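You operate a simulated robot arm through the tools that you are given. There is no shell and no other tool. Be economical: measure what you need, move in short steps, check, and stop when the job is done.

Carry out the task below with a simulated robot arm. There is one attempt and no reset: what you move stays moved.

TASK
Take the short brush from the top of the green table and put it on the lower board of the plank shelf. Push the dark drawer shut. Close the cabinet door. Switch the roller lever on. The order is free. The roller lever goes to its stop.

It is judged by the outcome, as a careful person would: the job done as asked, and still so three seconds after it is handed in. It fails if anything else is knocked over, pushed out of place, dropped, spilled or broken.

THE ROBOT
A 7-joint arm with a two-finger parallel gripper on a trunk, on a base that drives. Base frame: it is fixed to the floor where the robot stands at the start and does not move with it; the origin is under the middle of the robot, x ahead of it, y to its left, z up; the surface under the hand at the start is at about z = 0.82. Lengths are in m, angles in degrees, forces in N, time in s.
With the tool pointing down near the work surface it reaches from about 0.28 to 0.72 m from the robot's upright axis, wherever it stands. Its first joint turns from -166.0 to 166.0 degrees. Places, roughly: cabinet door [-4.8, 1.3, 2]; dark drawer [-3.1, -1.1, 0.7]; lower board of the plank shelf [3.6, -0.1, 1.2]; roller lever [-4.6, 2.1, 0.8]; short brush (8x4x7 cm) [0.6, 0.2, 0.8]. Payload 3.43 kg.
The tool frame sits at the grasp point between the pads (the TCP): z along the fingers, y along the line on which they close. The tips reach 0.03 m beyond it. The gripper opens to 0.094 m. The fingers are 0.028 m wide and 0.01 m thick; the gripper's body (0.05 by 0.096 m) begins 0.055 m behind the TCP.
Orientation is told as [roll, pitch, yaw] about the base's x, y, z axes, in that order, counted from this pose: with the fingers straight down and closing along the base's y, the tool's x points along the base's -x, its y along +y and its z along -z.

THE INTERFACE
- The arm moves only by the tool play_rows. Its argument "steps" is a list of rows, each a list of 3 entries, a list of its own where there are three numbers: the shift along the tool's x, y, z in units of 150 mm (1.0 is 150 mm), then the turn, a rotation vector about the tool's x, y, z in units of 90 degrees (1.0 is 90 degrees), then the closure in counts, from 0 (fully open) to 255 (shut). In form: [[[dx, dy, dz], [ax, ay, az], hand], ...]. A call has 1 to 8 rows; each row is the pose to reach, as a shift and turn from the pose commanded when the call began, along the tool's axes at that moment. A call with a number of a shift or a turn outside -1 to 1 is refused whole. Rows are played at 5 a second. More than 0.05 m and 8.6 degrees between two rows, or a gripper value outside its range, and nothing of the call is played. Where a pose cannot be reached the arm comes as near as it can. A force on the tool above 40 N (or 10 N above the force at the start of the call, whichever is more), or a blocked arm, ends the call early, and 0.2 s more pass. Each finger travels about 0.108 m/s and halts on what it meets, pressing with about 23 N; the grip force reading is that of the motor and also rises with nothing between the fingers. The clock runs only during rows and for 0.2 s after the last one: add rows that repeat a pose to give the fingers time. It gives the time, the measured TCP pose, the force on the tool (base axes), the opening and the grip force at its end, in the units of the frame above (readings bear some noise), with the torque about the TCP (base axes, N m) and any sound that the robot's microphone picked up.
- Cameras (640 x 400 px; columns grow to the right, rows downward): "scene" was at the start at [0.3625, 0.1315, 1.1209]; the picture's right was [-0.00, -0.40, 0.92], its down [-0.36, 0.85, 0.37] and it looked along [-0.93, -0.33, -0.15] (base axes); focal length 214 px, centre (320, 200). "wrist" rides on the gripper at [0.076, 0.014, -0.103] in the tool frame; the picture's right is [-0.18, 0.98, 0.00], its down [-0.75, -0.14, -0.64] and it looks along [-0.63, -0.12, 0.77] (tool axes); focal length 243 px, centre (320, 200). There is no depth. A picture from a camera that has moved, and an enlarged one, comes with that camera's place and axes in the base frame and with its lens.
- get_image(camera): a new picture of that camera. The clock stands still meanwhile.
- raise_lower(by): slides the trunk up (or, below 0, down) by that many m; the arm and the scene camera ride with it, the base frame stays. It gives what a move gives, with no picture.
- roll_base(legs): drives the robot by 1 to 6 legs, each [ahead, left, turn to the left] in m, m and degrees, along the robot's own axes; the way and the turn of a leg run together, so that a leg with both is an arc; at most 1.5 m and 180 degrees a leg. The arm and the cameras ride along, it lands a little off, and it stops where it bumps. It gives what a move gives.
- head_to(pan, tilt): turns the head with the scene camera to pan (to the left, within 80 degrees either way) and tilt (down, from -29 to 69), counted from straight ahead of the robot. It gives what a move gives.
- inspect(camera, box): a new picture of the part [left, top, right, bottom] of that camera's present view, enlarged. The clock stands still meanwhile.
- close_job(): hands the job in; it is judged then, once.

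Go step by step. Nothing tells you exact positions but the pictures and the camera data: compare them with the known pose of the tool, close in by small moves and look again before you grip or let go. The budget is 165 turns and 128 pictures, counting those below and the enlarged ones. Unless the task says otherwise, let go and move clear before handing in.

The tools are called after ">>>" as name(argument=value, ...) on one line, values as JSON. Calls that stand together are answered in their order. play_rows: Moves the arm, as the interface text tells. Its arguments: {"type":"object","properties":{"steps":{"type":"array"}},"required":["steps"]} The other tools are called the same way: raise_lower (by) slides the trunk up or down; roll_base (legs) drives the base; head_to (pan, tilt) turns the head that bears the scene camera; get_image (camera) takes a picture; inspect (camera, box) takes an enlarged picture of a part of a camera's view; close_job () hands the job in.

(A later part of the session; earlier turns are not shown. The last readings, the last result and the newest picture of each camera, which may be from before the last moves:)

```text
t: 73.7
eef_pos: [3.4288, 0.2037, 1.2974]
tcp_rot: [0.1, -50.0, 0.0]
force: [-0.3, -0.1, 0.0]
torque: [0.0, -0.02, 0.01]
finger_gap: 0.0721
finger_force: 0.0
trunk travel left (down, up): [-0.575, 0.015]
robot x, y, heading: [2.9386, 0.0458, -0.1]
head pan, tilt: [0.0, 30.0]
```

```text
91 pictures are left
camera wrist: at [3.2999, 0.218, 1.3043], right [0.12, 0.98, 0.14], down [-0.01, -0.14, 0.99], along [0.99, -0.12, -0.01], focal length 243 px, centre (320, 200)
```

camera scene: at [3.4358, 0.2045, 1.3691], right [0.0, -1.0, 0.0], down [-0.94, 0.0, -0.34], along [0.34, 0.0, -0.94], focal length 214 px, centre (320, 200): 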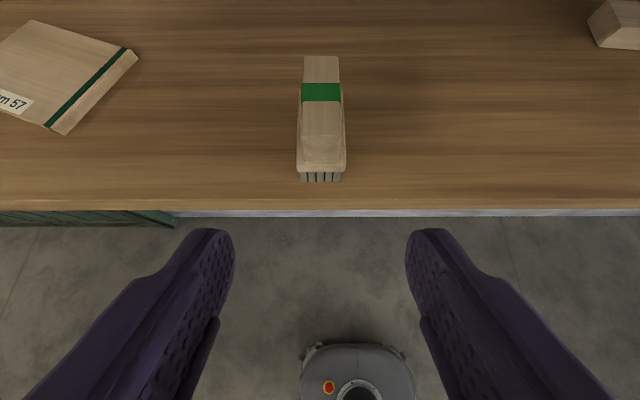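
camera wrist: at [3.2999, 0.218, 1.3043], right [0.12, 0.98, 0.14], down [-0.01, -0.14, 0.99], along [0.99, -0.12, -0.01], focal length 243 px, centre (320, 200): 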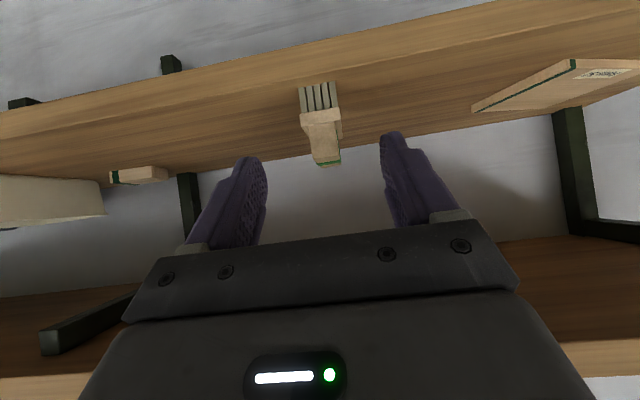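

The brush stands well on the board. I back off and return round the table, turning to face the west side.

>>> roll_base(legs=[[-0.9, 0, 0], [0, 1.4, 0], [-1.4, 0, 0], [-1.1, 0, 0], [0, 0, 180]])

>>> head_to(pan=0, tilt=-29)

>>> get_image(camera="scene")

>>> head_to(pan=45, tilt=-20)

>>> get_image(camera="scene")

```text
t: 104.2
eef_pos: [-0.9532, 1.3063, 1.2966]
tcp_rot: [0.1, -50.0, 178.7]
force: [0.7, -0.3, -0.3]
torque: [-0.02, -0.01, 0.02]
finger_gap: 0.0722
finger_force: 0.2
trunk travel left (down, up): [-0.575, 0.015]
robot x, y, heading: [-0.4583, 1.4583, 179.1]
head pan, tilt: [0.0, 30.0]
```

```text
t: 105.4
eef_pos: [-0.9523, 1.3063, 1.2966]
tcp_rot: [0.0, -49.9, 178.8]
force: [-0.6, -1.1, -0.1]
torque: [0.02, 0.02, -0.04]
finger_gap: 0.0718
finger_force: 0.1
trunk travel left (down, up): [-0.575, 0.015]
robot x, y, heading: [-0.4587, 1.4576, 178.8]
head pan, tilt: [0.0, -28.6]
```

```text
90 pictures are left
camera scene: at [-1.0024, 1.3083, 1.4513], right [0.02, 1.0, 0.0], down [0.2, 0.0, -0.98], along [-0.98, 0.02, -0.2], focal length 214 px, centre (320, 200)
```

scene: 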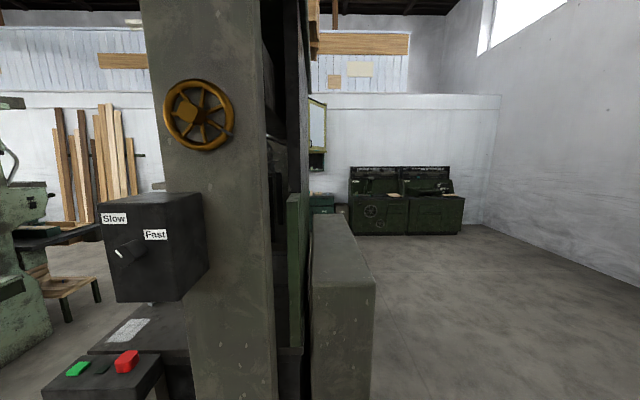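

```text
t: 106.5
eef_pos: [-0.9528, 1.3056, 1.2962]
tcp_rot: [0.0, -50.0, 178.9]
force: [-0.6, -0.1, 0.0]
torque: [0.0, -0.03, -0.01]
finger_gap: 0.0719
finger_force: 0.1
trunk travel left (down, up): [-0.575, 0.015]
robot x, y, heading: [-0.4601, 1.4594, 179.0]
head pan, tilt: [45.0, -20.0]
```

```text
89 pictures are left
camera scene: at [-0.9864, 1.2542, 1.4516], right [-0.53, 0.72, -0.45], down [0.41, -0.25, -0.88], along [-0.74, -0.65, -0.16], focal length 214 px, centre (320, 200)
```

scene: 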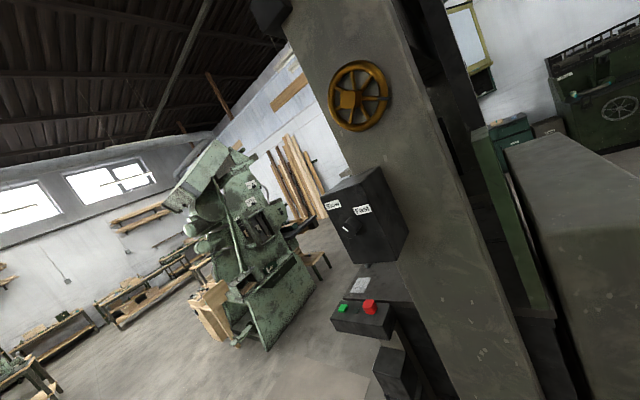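

A tall saw machine stands ahead at x≈−1.8; the wall cabinet with an open yellow door and the dark green machine are behind it. I pass on its north side at y≈2.2.

>>> roll_base(legs=[[0, -0.75, 0], [1.4, 0, 0], [0.9, 0, 0]])

>>> head_to(pan=0, tilt=-29)

>>> get_image(camera="scene")

>>> head_to(pan=45, tilt=-20)

>>> get_image(camera="scene")

```text
t: 110.6
eef_pos: [-0.9385, 2.0498, 1.2948]
tcp_rot: [0.0, -50.1, 178.9]
force: [0.2, -0.6, -0.6]
torque: [0.04, 0.01, -0.03]
finger_gap: 0.0717
finger_force: 0.2
trunk travel left (down, up): [-0.575, 0.015]
robot x, y, heading: [-0.4441, 2.1995, 178.7]
head pan, tilt: [45.0, -20.0]
stopped in leg 1: the robot was blocked; the commanded pose is now the measured one
```

```text
t: 111.7
eef_pos: [-0.9387, 2.0493, 1.2969]
tcp_rot: [0.0, -50.0, 179.0]
force: [-0.1, -0.2, -0.2]
torque: [0.04, -0.02, -0.01]
finger_gap: 0.0718
finger_force: 0.0
trunk travel left (down, up): [-0.575, 0.015]
robot x, y, heading: [-0.4468, 2.2008, 178.9]
head pan, tilt: [0.0, -28.6]
```

```text
88 pictures are left
camera scene: at [-0.9886, 2.0514, 1.4513], right [0.02, 1.0, 0.0], down [0.2, 0.0, -0.98], along [-0.98, 0.02, -0.2], focal length 214 px, centre (320, 200)
```

scene: 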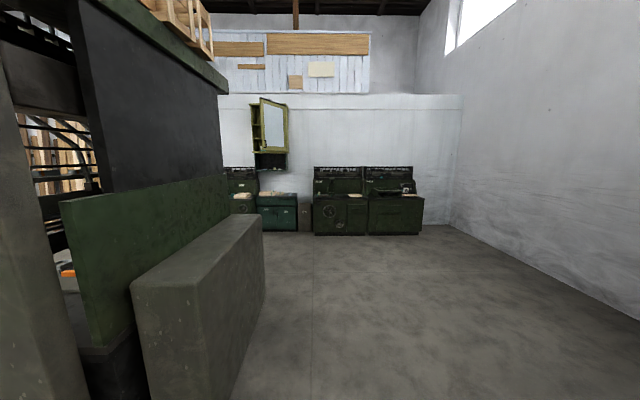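

```text
t: 112.8
eef_pos: [-0.9388, 2.0497, 1.2966]
tcp_rot: [0.0, -50.0, 179.0]
force: [-0.3, -0.4, 0.5]
torque: [-0.03, 0.02, -0.01]
finger_gap: 0.0716
finger_force: 0.1
trunk travel left (down, up): [-0.575, 0.015]
robot x, y, heading: [-0.4458, 2.2021, 179.1]
head pan, tilt: [45.0, -20.0]
```

```text
87 pictures are left
camera scene: at [-0.9725, 1.9975, 1.4516], right [-0.53, 0.72, -0.45], down [0.41, -0.25, -0.88], along [-0.74, -0.65, -0.17], focal length 214 px, centre (320, 200)
```

scene: 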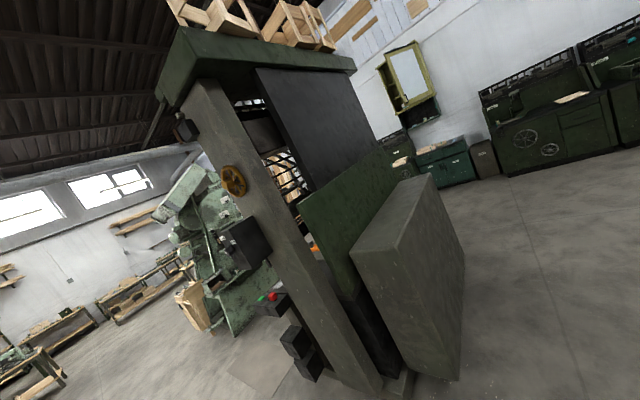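

The robot reported a block; I look to the right to see whether the pallets are touching.

>>> head_to(pan=-80, tilt=20)

>>> get_image(camera="scene")

>>> head_to(pan=-50, tilt=65)

>>> get_image(camera="scene")

```text
t: 114.9
eef_pos: [-0.9391, 2.0496, 1.2975]
tcp_rot: [0.0, -50.0, 179.0]
force: [0.4, -0.1, 1.4]
torque: [-0.03, -0.01, 0.0]
finger_gap: 0.0719
finger_force: 0.1
trunk travel left (down, up): [-0.575, 0.015]
robot x, y, heading: [-0.446, 2.2022, 179.1]
head pan, tilt: [-80.0, 20.0]
```

```text
86 pictures are left
camera scene: at [-0.9016, 2.1417, 1.4285], right [0.76, 0.16, 0.63], down [0.64, -0.35, -0.68], along [0.11, 0.92, -0.37], focal length 214 px, centre (320, 200)
```

scene: 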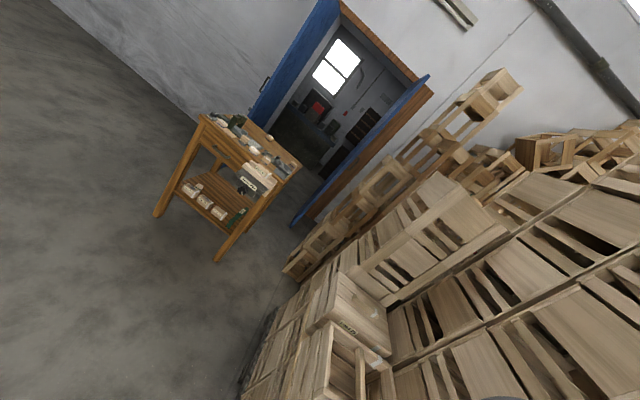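

```text
t: 116.0
eef_pos: [-0.9389, 2.0504, 1.2959]
tcp_rot: [0.0, -50.0, 178.9]
force: [0.3, 0.0, -0.7]
torque: [0.02, 0.03, -0.01]
finger_gap: 0.0718
finger_force: 0.0
trunk travel left (down, up): [-0.575, 0.015]
robot x, y, heading: [-0.4453, 2.2027, 178.6]
head pan, tilt: [-50.0, 65.0]
```

```text
85 pictures are left
camera scene: at [-0.8789, 2.0961, 1.3651], right [0.6, 0.63, 0.49], down [0.71, -0.71, 0.05], along [0.38, 0.32, -0.87], focal length 214 px, centre (320, 200)
```

scene: 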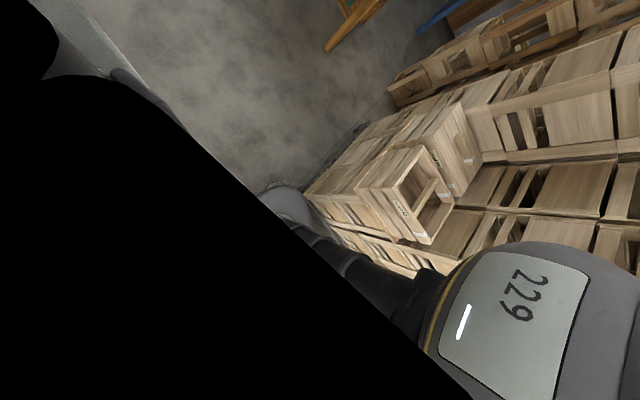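

The base just touches the crate stack, which stands undisturbed. I ease away and pass along.

>>> roll_base(legs=[[0, 0.06, 0], [0.55, 0, 0], [0.3, -0.2, 0], [1.2, 0, 0]])

>>> head_to(pan=0, tilt=-29)

>>> get_image(camera="scene")

>>> head_to(pan=45, tilt=-20)

>>> get_image(camera="scene")

```text
t: 127.3
eef_pos: [-2.9778, 2.2096, 1.2964]
tcp_rot: [0.0, -49.9, 179.3]
force: [0.0, 0.2, 0.8]
torque: [0.0, 0.0, 0.02]
finger_gap: 0.0716
finger_force: 0.0
trunk travel left (down, up): [-0.575, 0.015]
robot x, y, heading: [-2.4894, 2.3644, 179.6]
head pan, tilt: [-50.0, 65.0]
```

```text
t: 129.0
eef_pos: [-2.9789, 2.2083, 1.2967]
tcp_rot: [0.0, -50.0, 179.2]
force: [-1.0, 0.6, -0.5]
torque: [0.0, -0.01, 0.02]
finger_gap: 0.072
finger_force: 0.1
trunk travel left (down, up): [-0.575, 0.015]
robot x, y, heading: [-2.485, 2.361, 179.6]
head pan, tilt: [0.0, -28.6]
```

```text
84 pictures are left
camera scene: at [-3.0281, 2.2107, 1.4513], right [0.01, 1.0, 0.0], down [0.2, 0.0, -0.98], along [-0.98, 0.01, -0.2], focal length 214 px, centre (320, 200)
```

scene: 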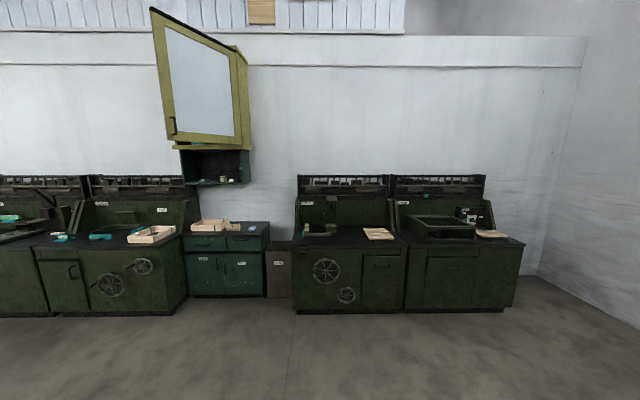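

```text
t: 130.1
eef_pos: [-2.9788, 2.2096, 1.2962]
tcp_rot: [0.0, -50.0, 179.3]
force: [-0.3, 0.0, 0.5]
torque: [0.01, 0.02, -0.01]
finger_gap: 0.0718
finger_force: 0.0
trunk travel left (down, up): [-0.575, 0.015]
robot x, y, heading: [-2.4842, 2.3631, 179.5]
head pan, tilt: [45.0, -20.0]
```

```text
83 pictures are left
camera scene: at [-3.0117, 2.1568, 1.4516], right [-0.53, 0.71, -0.45], down [0.42, -0.25, -0.88], along [-0.74, -0.65, -0.17], focal length 214 px, centre (320, 200)
```

scene: 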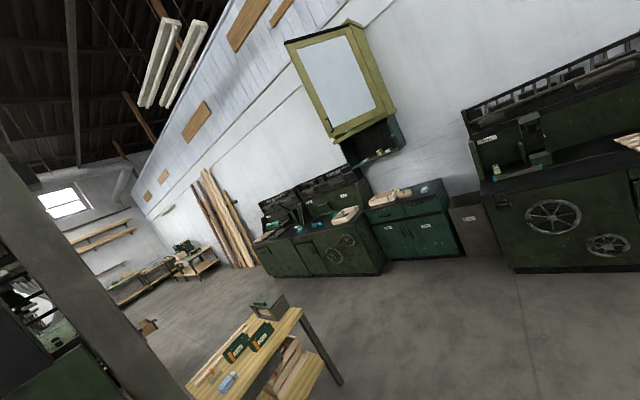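

>>> head_to(pan=0, tilt=-29)

>>> inspect(camera="scene", box=[270, 160, 430, 320])

>>> inspect(camera="scene", box=[130, 0, 280, 200])

```text
t: 131.2
eef_pos: [-2.9783, 2.2081, 1.2966]
tcp_rot: [0.0, -50.0, 179.3]
force: [0.5, -1.6, 0.1]
torque: [-0.01, 0.03, 0.01]
finger_gap: 0.0719
finger_force: 0.1
trunk travel left (down, up): [-0.575, 0.015]
robot x, y, heading: [-2.4851, 2.3627, 179.5]
head pan, tilt: [0.0, -28.6]
```

```text
2.50 times, centred on (350, 240) of scene
camera zoom: at [-3.0281, 2.2106, 1.4513], right [0.01, 1.0, 0.0], down [0.2, 0.0, -0.98], along [-0.98, 0.01, -0.2], focal length 536 px, centre (245, 100)
```

zoom: 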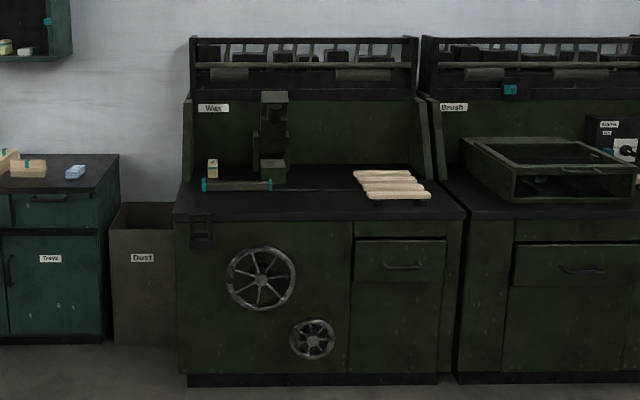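

```text
2.00 times, centred on (205, 100) of scene
camera zoom: at [-3.0281, 2.2106, 1.4513], right [0.01, 1.0, 0.0], down [0.2, 0.0, -0.98], along [-0.98, 0.01, -0.2], focal length 429 px, centre (550, 400)
```

zoom: 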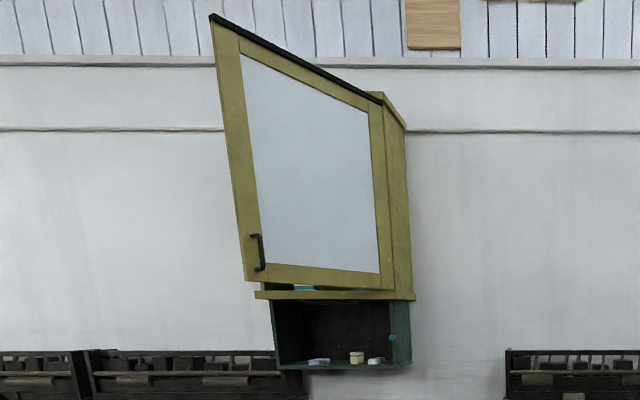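

The lever should be at the left front of the "Wax" machine. I drive closer for a better look.

>>> roll_base(legs=[[0.85, 0, 0]])

>>> head_to(pan=0, tilt=0)

>>> get_image(camera="scene")

```text
t: 135.8
eef_pos: [-3.83, 2.2169, 1.2957]
tcp_rot: [0.1, -50.1, 179.5]
force: [-0.2, 0.2, 0.5]
torque: [0.01, -0.02, 0.02]
finger_gap: 0.0719
finger_force: 0.1
trunk travel left (down, up): [-0.575, 0.015]
robot x, y, heading: [-3.3359, 2.3719, 179.4]
head pan, tilt: [0.0, -28.6]
```

```text
t: 136.7
eef_pos: [-3.829, 2.217, 1.2971]
tcp_rot: [0.0, -50.0, 179.4]
force: [0.6, 0.0, 0.1]
torque: [-0.01, -0.01, 0.0]
finger_gap: 0.072
finger_force: 0.0
trunk travel left (down, up): [-0.575, 0.015]
robot x, y, heading: [-3.3355, 2.3749, 179.6]
head pan, tilt: [0.0, 0.0]
```

```text
80 pictures are left
camera scene: at [-3.8713, 2.2178, 1.4059], right [0.01, 1.0, 0.0], down [0.64, -0.01, -0.77], along [-0.77, 0.01, -0.64], focal length 214 px, centre (320, 200)
```

scene: 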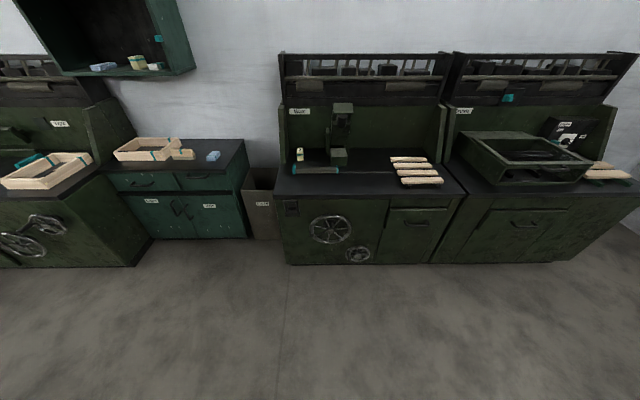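

>>> inspect(camera="scene", box=[260, 90, 380, 250])

>>> inspect(camera="scene", box=[270, 140, 350, 230])

```text
2.50 times, centred on (320, 170) of scene
camera zoom: at [-3.8713, 2.2178, 1.4059], right [0.01, 1.0, 0.0], down [0.64, -0.01, -0.77], along [-0.77, 0.01, -0.64], focal length 536 px, centre (320, 275)
```

zoom: 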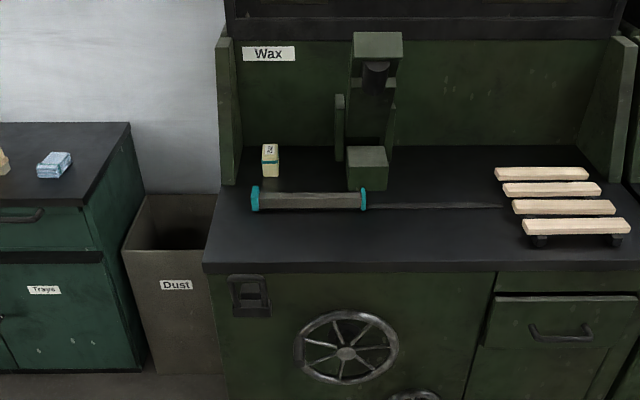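

```text
4.44 times, centred on (310, 185) of scene
camera zoom: at [-3.8713, 2.2178, 1.4059], right [0.01, 1.0, 0.0], down [0.64, -0.01, -0.77], along [-0.77, 0.01, -0.64], focal length 953 px, centre (364, 267)
```

zoom: 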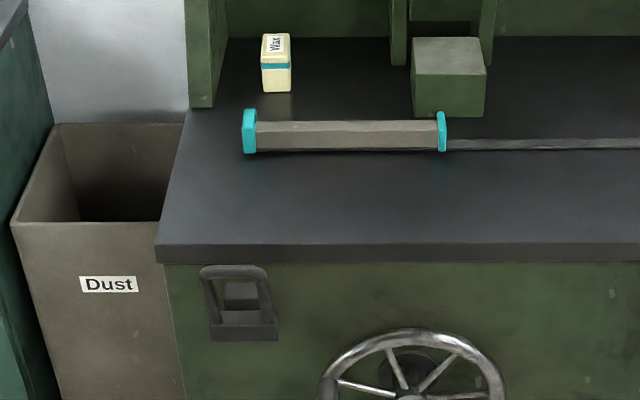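

The lever is a bail-shaped one on the front at about (−4.55, 2.11, 0.8). I lower the trunk to look at it level.

>>> raise_lower(by=-0.5)

>>> roll_base(legs=[[0.25, 0.1, 0]])

>>> head_to(pan=0, tilt=-20)

>>> get_image(camera="scene")

```text
refused: -0.5 is not a number from -0.4 to 0.4
```

```text
t: 138.6
eef_pos: [-4.0819, 2.1198, 1.2961]
tcp_rot: [0.0, -50.0, 179.2]
force: [-0.6, -0.9, 0.6]
torque: [-0.01, -0.06, -0.03]
finger_gap: 0.0722
finger_force: 0.1
trunk travel left (down, up): [-0.575, 0.015]
robot x, y, heading: [-3.5882, 2.2745, 179.2]
head pan, tilt: [0.0, 0.0]
```

```text
t: 139.4
eef_pos: [-4.0805, 2.1216, 1.2957]
tcp_rot: [0.0, -50.0, 179.3]
force: [0.6, -0.1, -0.6]
torque: [0.02, 0.02, -0.03]
finger_gap: 0.0718
finger_force: 0.1
trunk travel left (down, up): [-0.575, 0.015]
robot x, y, heading: [-3.5884, 2.2761, 179.1]
head pan, tilt: [0.0, -20.0]
```

```text
77 pictures are left
camera scene: at [-4.1304, 2.1226, 1.4372], right [0.01, 1.0, 0.0], down [0.34, 0.0, -0.94], along [-0.94, 0.01, -0.34], focal length 214 px, centre (320, 200)
```

scene: 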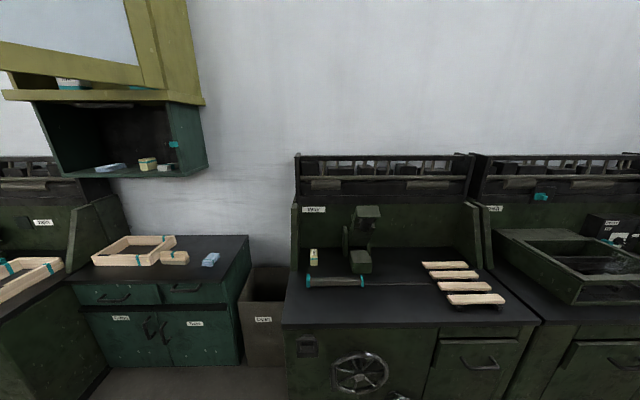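

>>> raise_lower(by=-0.4)

>>> head_to(pan=0, tilt=-10)

>>> get_image(camera="scene")

>>> inspect(camera="scene", box=[260, 140, 380, 240])

```text
t: 143.3
eef_pos: [-4.0803, 2.1212, 0.896]
tcp_rot: [0.0, -50.1, 179.2]
force: [-0.4, -0.5, 0.7]
torque: [0.04, 0.02, 0.0]
finger_gap: 0.0719
finger_force: 0.0
trunk travel left (down, up): [-0.175, 0.415]
robot x, y, heading: [-3.588, 2.2714, 179.3]
head pan, tilt: [0.0, -20.0]
```

```text
t: 144.0
eef_pos: [-4.0814, 2.1204, 0.8964]
tcp_rot: [-0.1, -50.0, 179.2]
force: [-0.6, 0.2, -0.7]
torque: [0.02, -0.03, -0.02]
finger_gap: 0.072
finger_force: 0.0
trunk travel left (down, up): [-0.175, 0.415]
robot x, y, heading: [-3.5889, 2.2743, 179.3]
head pan, tilt: [0.0, -10.0]
```

```text
76 pictures are left
camera scene: at [-4.1278, 2.1226, 1.0213], right [0.01, 1.0, 0.0], down [0.5, -0.01, -0.87], along [-0.87, 0.01, -0.5], focal length 214 px, centre (320, 200)
```

scene: 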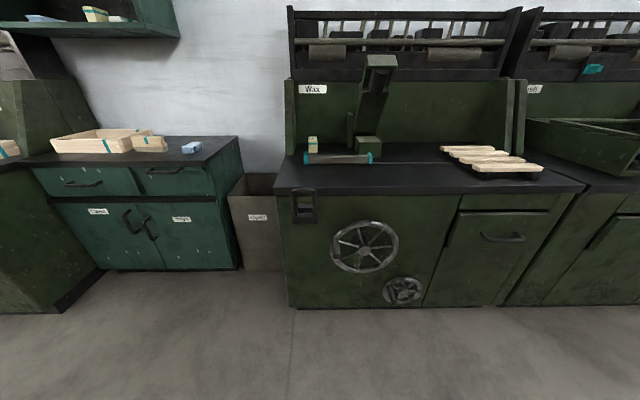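

```text
4.00 times, centred on (320, 190) of scene
camera zoom: at [-4.1278, 2.1226, 1.0213], right [0.01, 1.0, 0.0], down [0.5, -0.01, -0.87], along [-0.87, 0.01, -0.5], focal length 858 px, centre (320, 240)
```

zoom: 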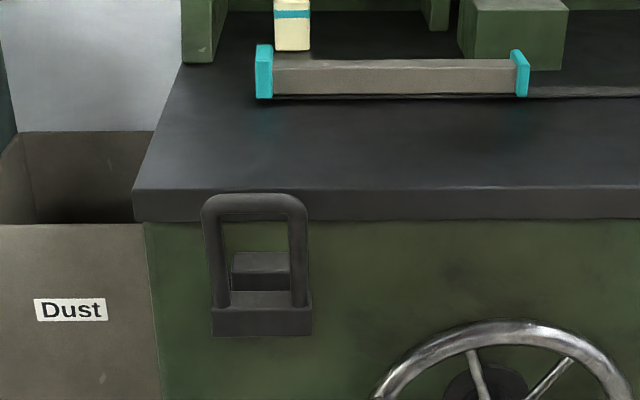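

It is a bail hinged on a block at the front panel. I go lower and nearer to see its present position and any markings.

>>> raise_lower(by=-0.15)

>>> inspect(camera="scene", box=[260, 80, 380, 200])

>>> get_image(camera="wrist")

```text
t: 145.7
eef_pos: [-4.0808, 2.1211, 0.7457]
tcp_rot: [0.0, -50.0, 179.2]
force: [-0.2, -0.8, 0.0]
torque: [-0.01, -0.03, 0.0]
finger_gap: 0.0722
finger_force: 0.1
trunk travel left (down, up): [-0.025, 0.565]
robot x, y, heading: [-3.5879, 2.2762, 179.2]
head pan, tilt: [0.0, -10.0]
```

```text
3.33 times, centred on (320, 140) of scene
camera zoom: at [-4.1277, 2.1226, 0.8714], right [0.01, 1.0, 0.0], down [0.5, -0.01, -0.87], along [-0.87, 0.01, -0.5], focal length 715 px, centre (320, 400)
```

zoom: 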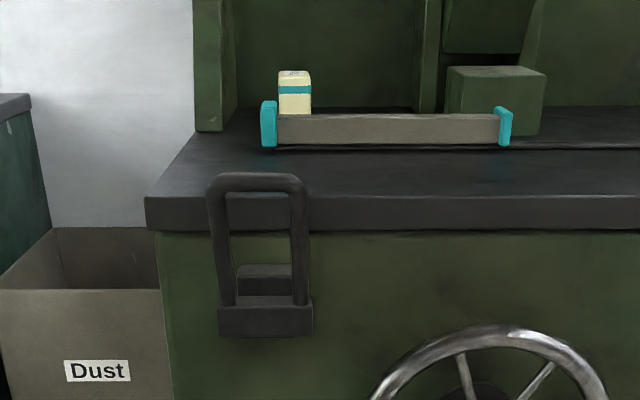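

```text
73 pictures are left
camera wrist: at [-3.954, 2.1049, 0.754], right [-0.13, -0.98, 0.14], down [0.01, 0.14, 0.99], along [-0.99, 0.13, -0.01], focal length 243 px, centre (320, 200)
```

wrist: 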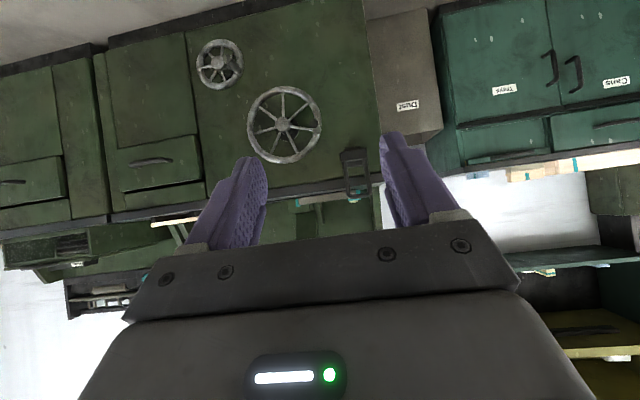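

The bail stands up leaning outward. I take an oblique side view to judge its angle.

>>> roll_base(legs=[[0.15, 0.35, 0]])

>>> head_to(pan=-50, tilt=-29)

>>> get_image(camera="scene")

```text
t: 148.2
eef_pos: [-4.2348, 1.7684, 0.7465]
tcp_rot: [0.0, -50.0, 179.5]
force: [-0.3, -0.2, 0.3]
torque: [-0.04, 0.01, -0.03]
finger_gap: 0.0717
finger_force: 0.1
trunk travel left (down, up): [-0.025, 0.565]
robot x, y, heading: [-3.7416, 1.9232, 179.8]
head pan, tilt: [0.0, -10.0]
```

```text
t: 149.3
eef_pos: [-4.2334, 1.7673, 0.7456]
tcp_rot: [0.0, -50.0, 179.3]
force: [0.2, 0.6, -0.7]
torque: [0.04, 0.0, -0.02]
finger_gap: 0.0718
finger_force: 0.1
trunk travel left (down, up): [-0.025, 0.565]
robot x, y, heading: [-3.7427, 1.9228, 179.3]
head pan, tilt: [-50.0, -28.6]
```

```text
72 pictures are left
camera scene: at [-4.2649, 1.8199, 0.9167], right [0.59, 0.64, 0.49], down [0.33, 0.36, -0.87], along [-0.73, 0.68, 0.0], focal length 214 px, centre (320, 200)
```

scene: 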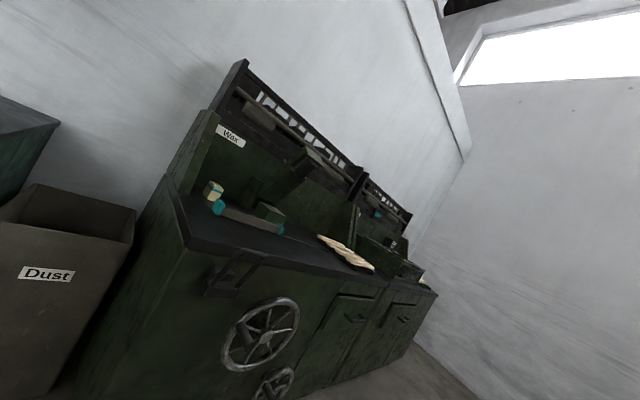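

>>> inspect(camera="scene", box=[180, 220, 300, 320])

```text
4.00 times, centred on (240, 270) of scene
camera zoom: at [-4.2649, 1.8199, 0.9167], right [0.59, 0.64, 0.49], down [0.33, 0.36, -0.87], along [-0.73, 0.68, 0.0], focal length 858 px, centre (640, -80)
```

zoom: 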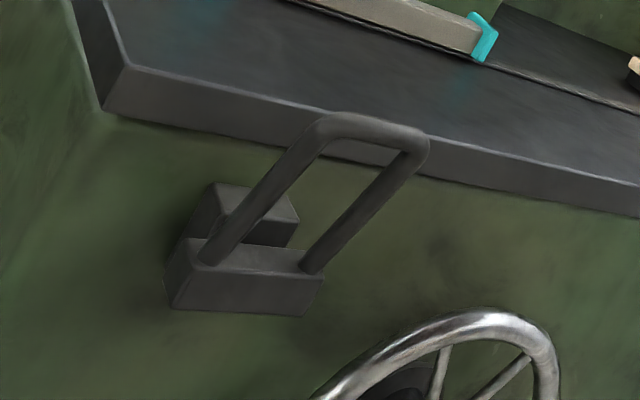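

The bail is hinged at its bottom block, standing about 20° out from upright; it will be swung out and down. I raise, close the fingers and line up in front of it.

>>> raise_lower(by=0.15)

>>> roll_base(legs=[[0, -0.318, 0], [0.2, 0, 0]])

>>> play_rows(steps=[[[0, 0, 0], [0, 0, 0], 255], [[0, 0, 0], [0, 0, 0], 255], [[0, 0, 0], [0, 0, 0], 255], [[0, 0, 0], [0, 0, 0], 255]])

>>> head_to(pan=0, tilt=20)

>>> get_image(camera="scene")

>>> get_image(camera="wrist")

```text
t: 151.1
eef_pos: [-4.2334, 1.7667, 0.8954]
tcp_rot: [0.0, -50.1, 179.3]
force: [-0.2, -0.1, 0.6]
torque: [-0.02, -0.01, 0.01]
finger_gap: 0.072
finger_force: 0.1
trunk travel left (down, up): [-0.175, 0.415]
robot x, y, heading: [-3.7396, 1.9253, 179.3]
head pan, tilt: [-50.0, -28.6]
```

```text
t: 154.4
eef_pos: [-4.4308, 2.0911, 0.8962]
tcp_rot: [0.0, -50.0, 179.5]
force: [0.4, -0.1, -0.5]
torque: [0.0, 0.0, -0.02]
finger_gap: 0.0721
finger_force: 0.0
trunk travel left (down, up): [-0.175, 0.415]
robot x, y, heading: [-3.9372, 2.248, 179.6]
head pan, tilt: [-50.0, -28.6]
```

```text
t: 155.4
eef_pos: [-4.4305, 2.0907, 0.8967]
tcp_rot: [-0.1, -50.0, 179.5]
force: [0.2, 0.1, 1.5]
torque: [-0.01, -0.02, 0.02]
finger_gap: 0.0
finger_force: 22.4
trunk travel left (down, up): [-0.175, 0.415]
robot x, y, heading: [-3.939, 2.2479, 179.4]
head pan, tilt: [-50.0, -28.6]
```

```text
t: 156.6
eef_pos: [-4.4305, 2.0912, 0.8962]
tcp_rot: [-0.1, -50.0, 179.5]
force: [0.2, -0.1, 0.3]
torque: [0.04, -0.02, -0.01]
finger_gap: 0.0
finger_force: 23.4
trunk travel left (down, up): [-0.175, 0.415]
robot x, y, heading: [-3.94, 2.2488, 179.3]
head pan, tilt: [0.0, 20.0]
```

```text
70 pictures are left
camera scene: at [-4.4545, 2.092, 0.9792], right [0.01, 1.0, 0.0], down [0.87, -0.01, -0.5], along [-0.5, 0.01, -0.87], focal length 214 px, centre (320, 200)
```

scene: 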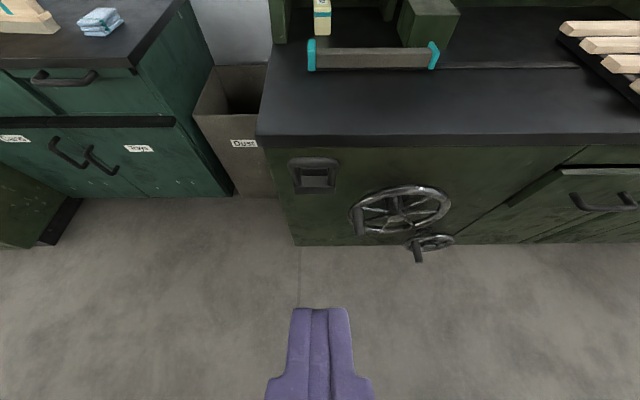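

```text
69 pictures are left
camera wrist: at [-4.3045, 2.0753, 0.9039], right [-0.13, -0.98, 0.14], down [0.01, 0.14, 0.99], along [-0.99, 0.13, -0.01], focal length 243 px, centre (320, 200)
```

wrist: 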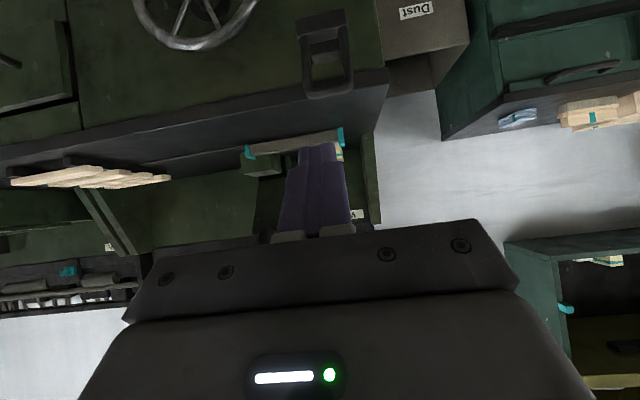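

The top bar is at about (−4.648, 2.085, 0.749). I drive a bit nearer, then bring the closed fingers over and behind it.

>>> roll_base(legs=[[0.15, 0, 0]])

>>> get_image(camera="scene")

```text
t: 158.0
eef_pos: [-4.5804, 2.0919, 0.8964]
tcp_rot: [0.0, -50.1, 179.5]
force: [0.1, 0.8, 0.0]
torque: [-0.01, -0.03, 0.0]
finger_gap: 0.0
finger_force: 22.7
trunk travel left (down, up): [-0.175, 0.415]
robot x, y, heading: [-4.0886, 2.2494, 179.7]
head pan, tilt: [0.0, 20.0]
```

```text
68 pictures are left
camera scene: at [-4.6035, 2.0929, 0.9789], right [0.01, 1.0, 0.0], down [0.87, -0.01, -0.5], along [-0.5, 0.0, -0.87], focal length 214 px, centre (320, 200)
```

scene: 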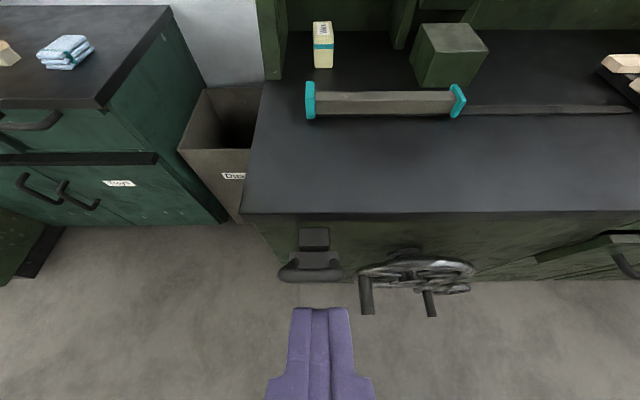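

>>> play_rows(steps=[[[0.1, 0.03, 0.222], [0, 0, 0], 255], [[0.202, 0.053, 0.444], [0, 0, 0], 255], [[0.202, 0.053, 0.71], [0, 0, 0], 255], [[0.202, 0.053, 0.977], [0, 0, 0], 255]])

>>> get_image(camera="scene")

>>> inspect(camera="wrist", box=[220, 40, 440, 240])

```text
t: 159.0
eef_pos: [-4.6739, 2.0851, 0.7787]
tcp_rot: [-0.1, -50.1, 179.7]
force: [-0.1, 0.0, 0.1]
torque: [-0.04, 0.03, -0.01]
finger_gap: 0.0001
finger_force: 23.0
trunk travel left (down, up): [-0.175, 0.415]
robot x, y, heading: [-4.0881, 2.2476, 179.5]
head pan, tilt: [0.0, 20.0]
```

```text
67 pictures are left
camera scene: at [-4.6965, 2.0859, 0.8612], right [0.01, 1.0, 0.0], down [0.87, -0.01, -0.5], along [-0.5, 0.0, -0.87], focal length 214 px, centre (320, 200)
```

scene: 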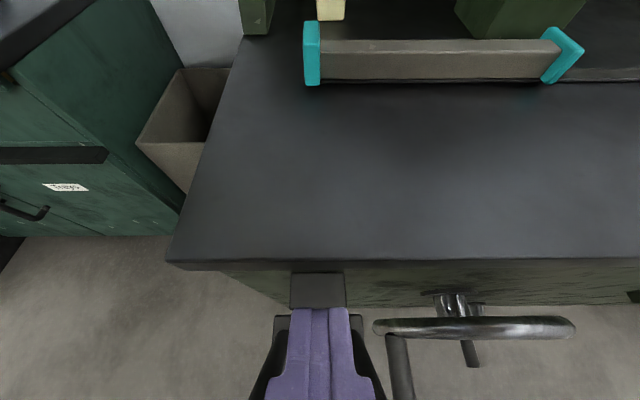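

```text
2.00 times, centred on (330, 140) of wrist
camera zoom: at [-4.5465, 2.0694, 0.786], right [-0.13, -0.98, 0.14], down [0.01, 0.14, 0.99], along [-0.99, 0.13, -0.01], focal length 485 px, centre (300, 320)
```

zoom: 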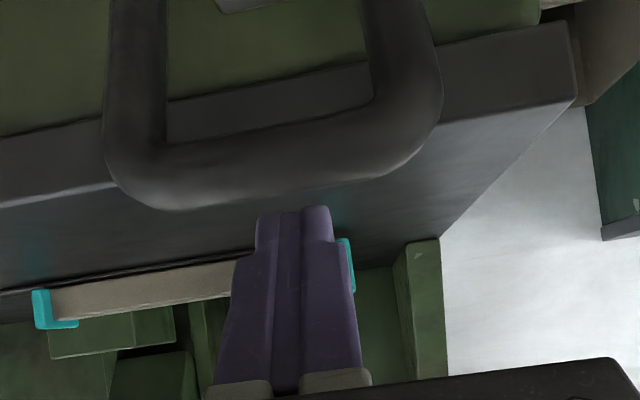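

The fingers are behind the bar. I pull it outward and down along its arc, first to about 45°.

>>> play_rows(steps=[[[0.1, 0, 0], [0, 0, 0], 255], [[0.17, 0, -0.02], [0, 0, 0], 255], [[0.255, 0, -0.04], [0, 0, 0], 255], [[0.339, 0, -0.053], [0, 0, 0], 255]])

>>> inspect(camera="wrist", box=[220, 0, 440, 240])

```text
t: 160.0
eef_pos: [-4.6335, 2.084, 0.744]
tcp_rot: [0.1, -50.0, 179.3]
force: [0.9, 0.4, -0.6]
torque: [0.01, 0.0, 0.01]
finger_gap: 0.0
finger_force: 22.7
trunk travel left (down, up): [-0.175, 0.415]
robot x, y, heading: [-4.0894, 2.2493, 179.9]
head pan, tilt: [0.0, 20.0]
```

```text
1.67 times, centred on (330, 120) of wrist
camera zoom: at [-4.5069, 2.0689, 0.7524], right [-0.13, -0.98, 0.14], down [0.01, 0.14, 0.99], along [-0.99, 0.13, -0.01], focal length 404 px, centre (303, 333)
```

zoom: 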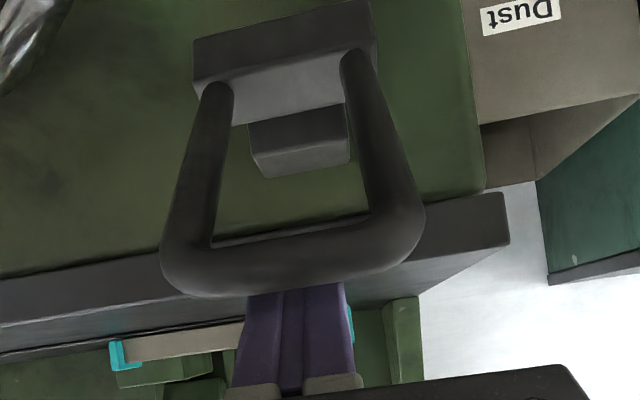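

>>> play_rows(steps=[[[0.11, 0, 0.0], [0, 0, 0], 255], [[0.218, 0, 0.01], [0, 0, 0], 255], [[0.32, 0, 0.035], [0, 0, 0], 255], [[0.425, 0, 0.075], [0, 0, 0], 255]])

>>> inspect(camera="wrist", box=[220, 0, 440, 240])

```text
t: 161.0
eef_pos: [-4.6011, 2.0848, 0.6873]
tcp_rot: [0.1, -50.2, 179.6]
force: [0.3, -0.8, -1.3]
torque: [-0.01, 0.0, 0.06]
finger_gap: 0.0
finger_force: 22.6
trunk travel left (down, up): [-0.175, 0.415]
robot x, y, heading: [-4.0909, 2.2463, 179.8]
head pan, tilt: [0.0, 20.0]
```

```text
1.67 times, centred on (330, 120) of wrist
camera zoom: at [-4.475, 2.0683, 0.6957], right [-0.13, -0.98, 0.14], down [0.01, 0.14, 0.99], along [-0.99, 0.13, -0.01], focal length 404 px, centre (303, 333)
```

zoom: 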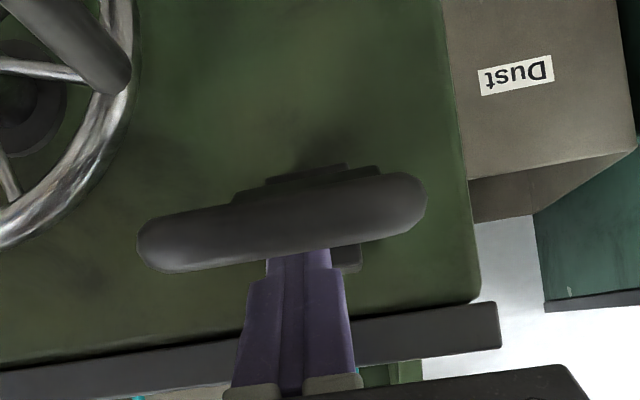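

It moves freely. I continue down toward the stop.

>>> play_rows(steps=[[[0.09, 0, 0.055], [0, 0, 0], 255], [[0.184, 0, 0.117], [0, 0, 0], 255], [[0.26, 0, 0.195], [0, 0, 0], 255], [[0.331, 0, 0.278], [0, 0, 0], 255]])

>>> inspect(camera="wrist", box=[220, 0, 440, 240])

```text
t: 161.8
eef_pos: [-4.6045, 2.0825, 0.645]
tcp_rot: [0.2, -51.0, 179.3]
force: [-3.7, 0.4, 1.7]
torque: [0.03, -0.09, 0.04]
finger_gap: 0.0
finger_force: 23.0
trunk travel left (down, up): [-0.175, 0.415]
robot x, y, heading: [-4.0859, 2.2452, 179.6]
head pan, tilt: [0.0, 20.0]
stopped in row 4: the force on the tool passed its limit at 54 N (the readings are from after the stop); the commanded pose is now the measured one
```

```text
1.67 times, centred on (330, 120) of wrist
camera zoom: at [-4.4783, 2.0669, 0.6515], right [-0.12, -0.98, 0.15], down [0.03, 0.14, 0.99], along [-0.99, 0.13, 0.01], focal length 404 px, centre (303, 333)
```

zoom: 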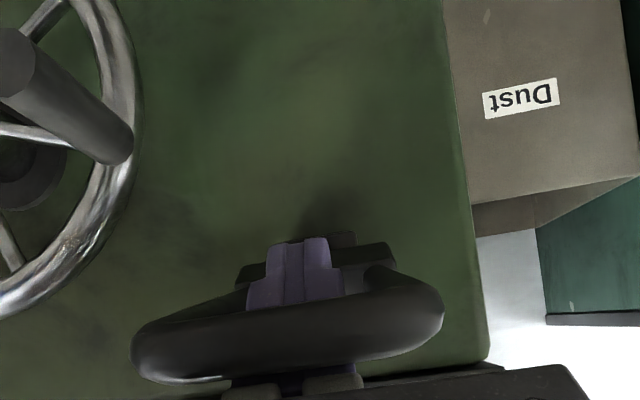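

The tool met a stop at 54 N. I check whether it is the lever's stop or the hub that I touched.

>>> get_image(camera="scene")

>>> get_image(camera="wrist")

```text
62 pictures are left
camera scene: at [-4.6269, 2.0837, 0.7294], right [0.01, 1.0, 0.0], down [0.86, -0.01, -0.52], along [-0.52, 0.0, -0.86], focal length 214 px, centre (320, 200)
```

scene: 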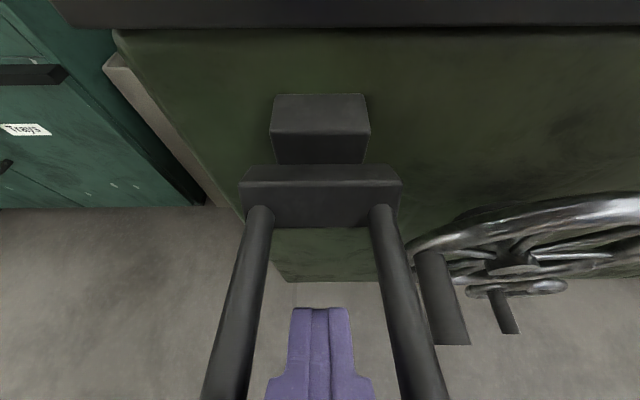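

```text
61 pictures are left
camera wrist: at [-4.4783, 2.0669, 0.6515], right [-0.12, -0.98, 0.15], down [0.03, 0.14, 0.99], along [-0.99, 0.13, 0.01], focal length 243 px, centre (320, 200)
```

wrist: 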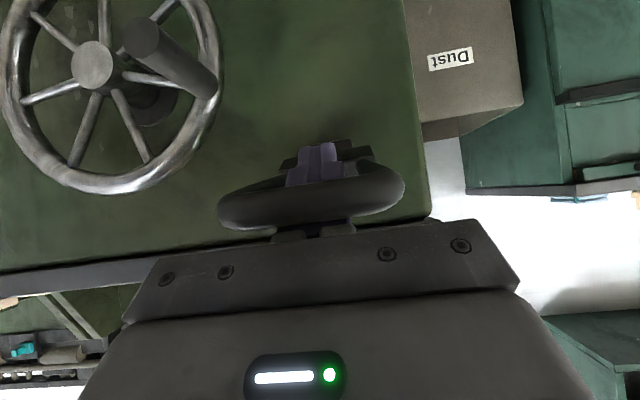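

The bar had slid up the fingers to the palm, so that may not be the lever's stop. I draw the fingers back along their axis and press on down.

>>> play_rows(steps=[[[-0.03, 0, -0.12], [0, 0, 0], 255], [[-0.03, 0, -0.25], [0, 0, 0], 255], [[0.0, 0, -0.24], [0, 0, 0], 255], [[0.04, 0, -0.22], [0, 0, 0], 255], [[0.08, 0, -0.19], [0, 0, 0], 255]])

>>> inspect(camera="wrist", box=[180, 60, 460, 260])

```text
t: 162.8
eef_pos: [-4.5801, 2.0832, 0.6665]
tcp_rot: [0.3, -51.8, 179.1]
force: [-4.0, -0.5, 3.3]
torque: [0.07, -0.04, 0.07]
finger_gap: 0.0
finger_force: 22.4
trunk travel left (down, up): [-0.175, 0.415]
robot x, y, heading: [-4.0873, 2.2471, 179.5]
head pan, tilt: [0.0, 20.0]
stopped in row 5: the force on the tool passed its limit at 48 N (the readings are from after the stop); the commanded pose is now the measured one
```

```text
2.00 times, centred on (320, 160) of wrist
camera zoom: at [-4.4537, 2.0661, 0.6698], right [-0.12, -0.98, 0.15], down [0.04, 0.14, 0.99], along [-0.99, 0.13, 0.02], focal length 485 px, centre (320, 280)
```

zoom: 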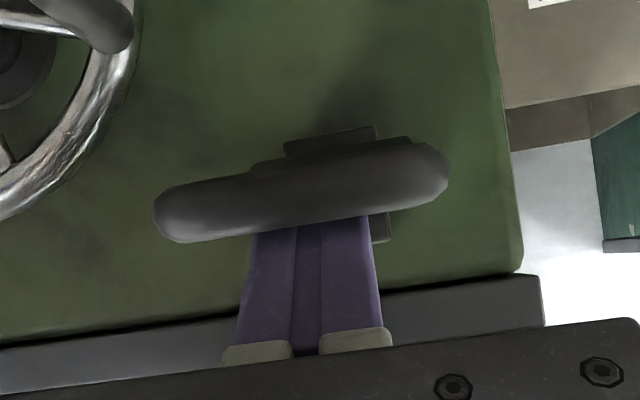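

Pressing mid-finger meets the same firm stop, so the lever is at its end. I withdraw and check that it stays.

>>> play_rows(steps=[[[-0.12, 0, 0], [0, 0, 0], 255], [[-0.15, 0, -0.2], [0, 0, 0], 255], [[-0.2, 0, -0.45], [0, 0, 0], 255], [[-0.3, 0, -0.7], [0, 0, 0], 255], [[-0.4, 0, -0.95], [0, 0, 0], 255]])

>>> roll_base(legs=[[-0.25, 0, 0]])

>>> head_to(pan=0, tilt=0)

>>> inspect(camera="scene", box=[240, 120, 400, 260])

```text
t: 164.0
eef_pos: [-4.503, 2.0809, 0.8015]
tcp_rot: [0.4, -51.8, 179.0]
force: [-0.4, 0.4, -0.6]
torque: [0.01, -0.02, 0.01]
finger_gap: 0.0001
finger_force: 23.1
trunk travel left (down, up): [-0.175, 0.415]
robot x, y, heading: [-4.0889, 2.2507, 179.4]
head pan, tilt: [0.0, 20.0]
```

```text
t: 165.8
eef_pos: [-4.2545, 2.0789, 0.8015]
tcp_rot: [0.5, -51.6, 179.1]
force: [-0.2, -0.2, -0.9]
torque: [0.02, 0.0, -0.03]
finger_gap: 0.0
finger_force: 23.2
trunk travel left (down, up): [-0.175, 0.415]
robot x, y, heading: [-3.8434, 2.2444, 179.6]
head pan, tilt: [0.0, 20.0]
```

```text
t: 166.7
eef_pos: [-4.255, 2.0782, 0.8006]
tcp_rot: [0.3, -51.7, 179.2]
force: [0.9, -0.5, -0.2]
torque: [0.03, -0.01, 0.01]
finger_gap: 0.0
finger_force: 22.6
trunk travel left (down, up): [-0.175, 0.415]
robot x, y, heading: [-3.8417, 2.2455, 179.6]
head pan, tilt: [0.0, 0.0]
```

```text
2.86 times, centred on (320, 190) of scene
camera zoom: at [-4.2936, 2.0802, 0.9118], right [0.01, 1.0, 0.0], down [0.62, -0.01, -0.78], along [-0.78, 0.0, -0.62], focal length 613 px, centre (320, 229)
```

zoom: 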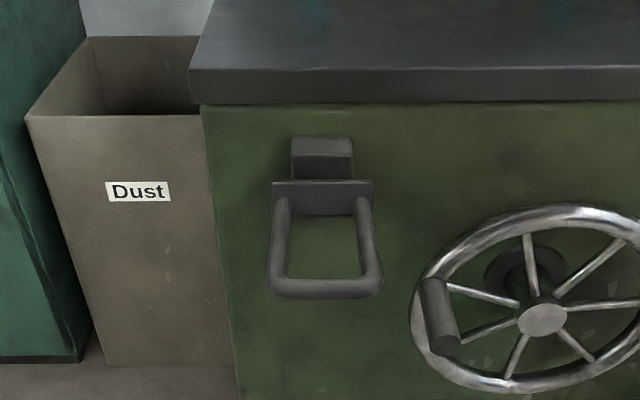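

The lever rests at its lower stop. Now the wall cabinet door: I raise trunk and arm and level the hand.

>>> raise_lower(by=0.4)

>>> play_rows(steps=[[[0, 0, -0.1], [0, -0.08, 0], 255], [[0, 0, -0.15], [0, -0.16, 0], 255], [[-0.1, 0, -0.2], [0, -0.25, 0], 255], [[-0.2, 0, -0.3], [0, -0.34, 0], 255], [[-0.3, 0, -0.4], [0, -0.42, 0], 255]])

>>> play_rows(steps=[[[-0.3, 0, 0], [0, 0, 0], 255], [[-0.6, 0, 0], [0, 0, 0], 255], [[-0.9, 0, 0], [0, 0, 0], 255]])

>>> head_to(pan=35, tilt=0)

>>> get_image(camera="scene")

```text
t: 170.5
eef_pos: [-4.2549, 2.0792, 1.2008]
tcp_rot: [0.4, -51.7, 179.2]
force: [-0.6, 0.9, -0.5]
torque: [-0.01, 0.04, 0.03]
finger_gap: 0.0
finger_force: 22.7
trunk travel left (down, up): [-0.575, 0.015]
robot x, y, heading: [-3.8413, 2.2467, 179.6]
head pan, tilt: [0.0, 0.0]
```

```text
t: 171.7
eef_pos: [-4.2358, 2.0784, 1.2752]
tcp_rot: [30.5, -89.7, 149.0]
force: [0.6, 0.2, 0.5]
torque: [0.0, 0.02, 0.0]
finger_gap: 0.0
finger_force: 22.9
trunk travel left (down, up): [-0.575, 0.015]
robot x, y, heading: [-3.8411, 2.2454, 179.8]
head pan, tilt: [0.0, 0.0]
```

```text
t: 172.5
eef_pos: [-4.2352, 2.0818, 1.4092]
tcp_rot: [32.3, -89.4, 147.2]
force: [0.4, 0.7, 0.8]
torque: [0.0, -0.03, -0.02]
finger_gap: 0.0
finger_force: 23.0
trunk travel left (down, up): [-0.575, 0.015]
robot x, y, heading: [-3.8399, 2.2523, 179.6]
head pan, tilt: [0.0, 0.0]
```

```text
t: 173.5
eef_pos: [-4.2374, 2.0803, 1.4085]
tcp_rot: [26.6, -89.5, 153.1]
force: [-0.4, 1.2, 0.1]
torque: [0.01, 0.0, -0.01]
finger_gap: 0.0
finger_force: 22.8
trunk travel left (down, up): [-0.575, 0.015]
robot x, y, heading: [-3.8409, 2.2487, 179.8]
head pan, tilt: [35.0, 0.0]
```

```text
58 pictures are left
camera scene: at [-4.1844, 2.0289, 1.5186], right [-0.57, 0.82, -0.01], down [0.01, 0.0, -1.0], along [-0.82, -0.57, 0.0], focal length 214 px, centre (320, 200)
```

scene: 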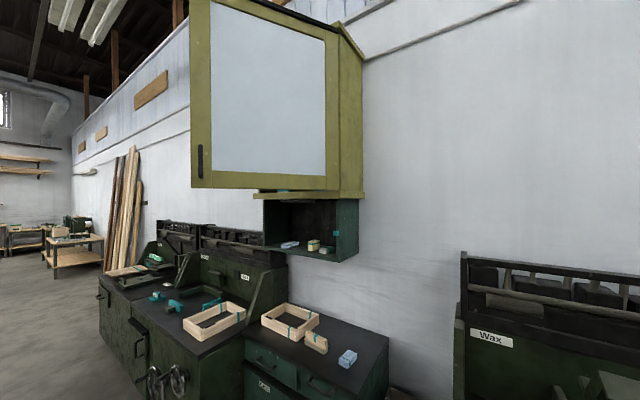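

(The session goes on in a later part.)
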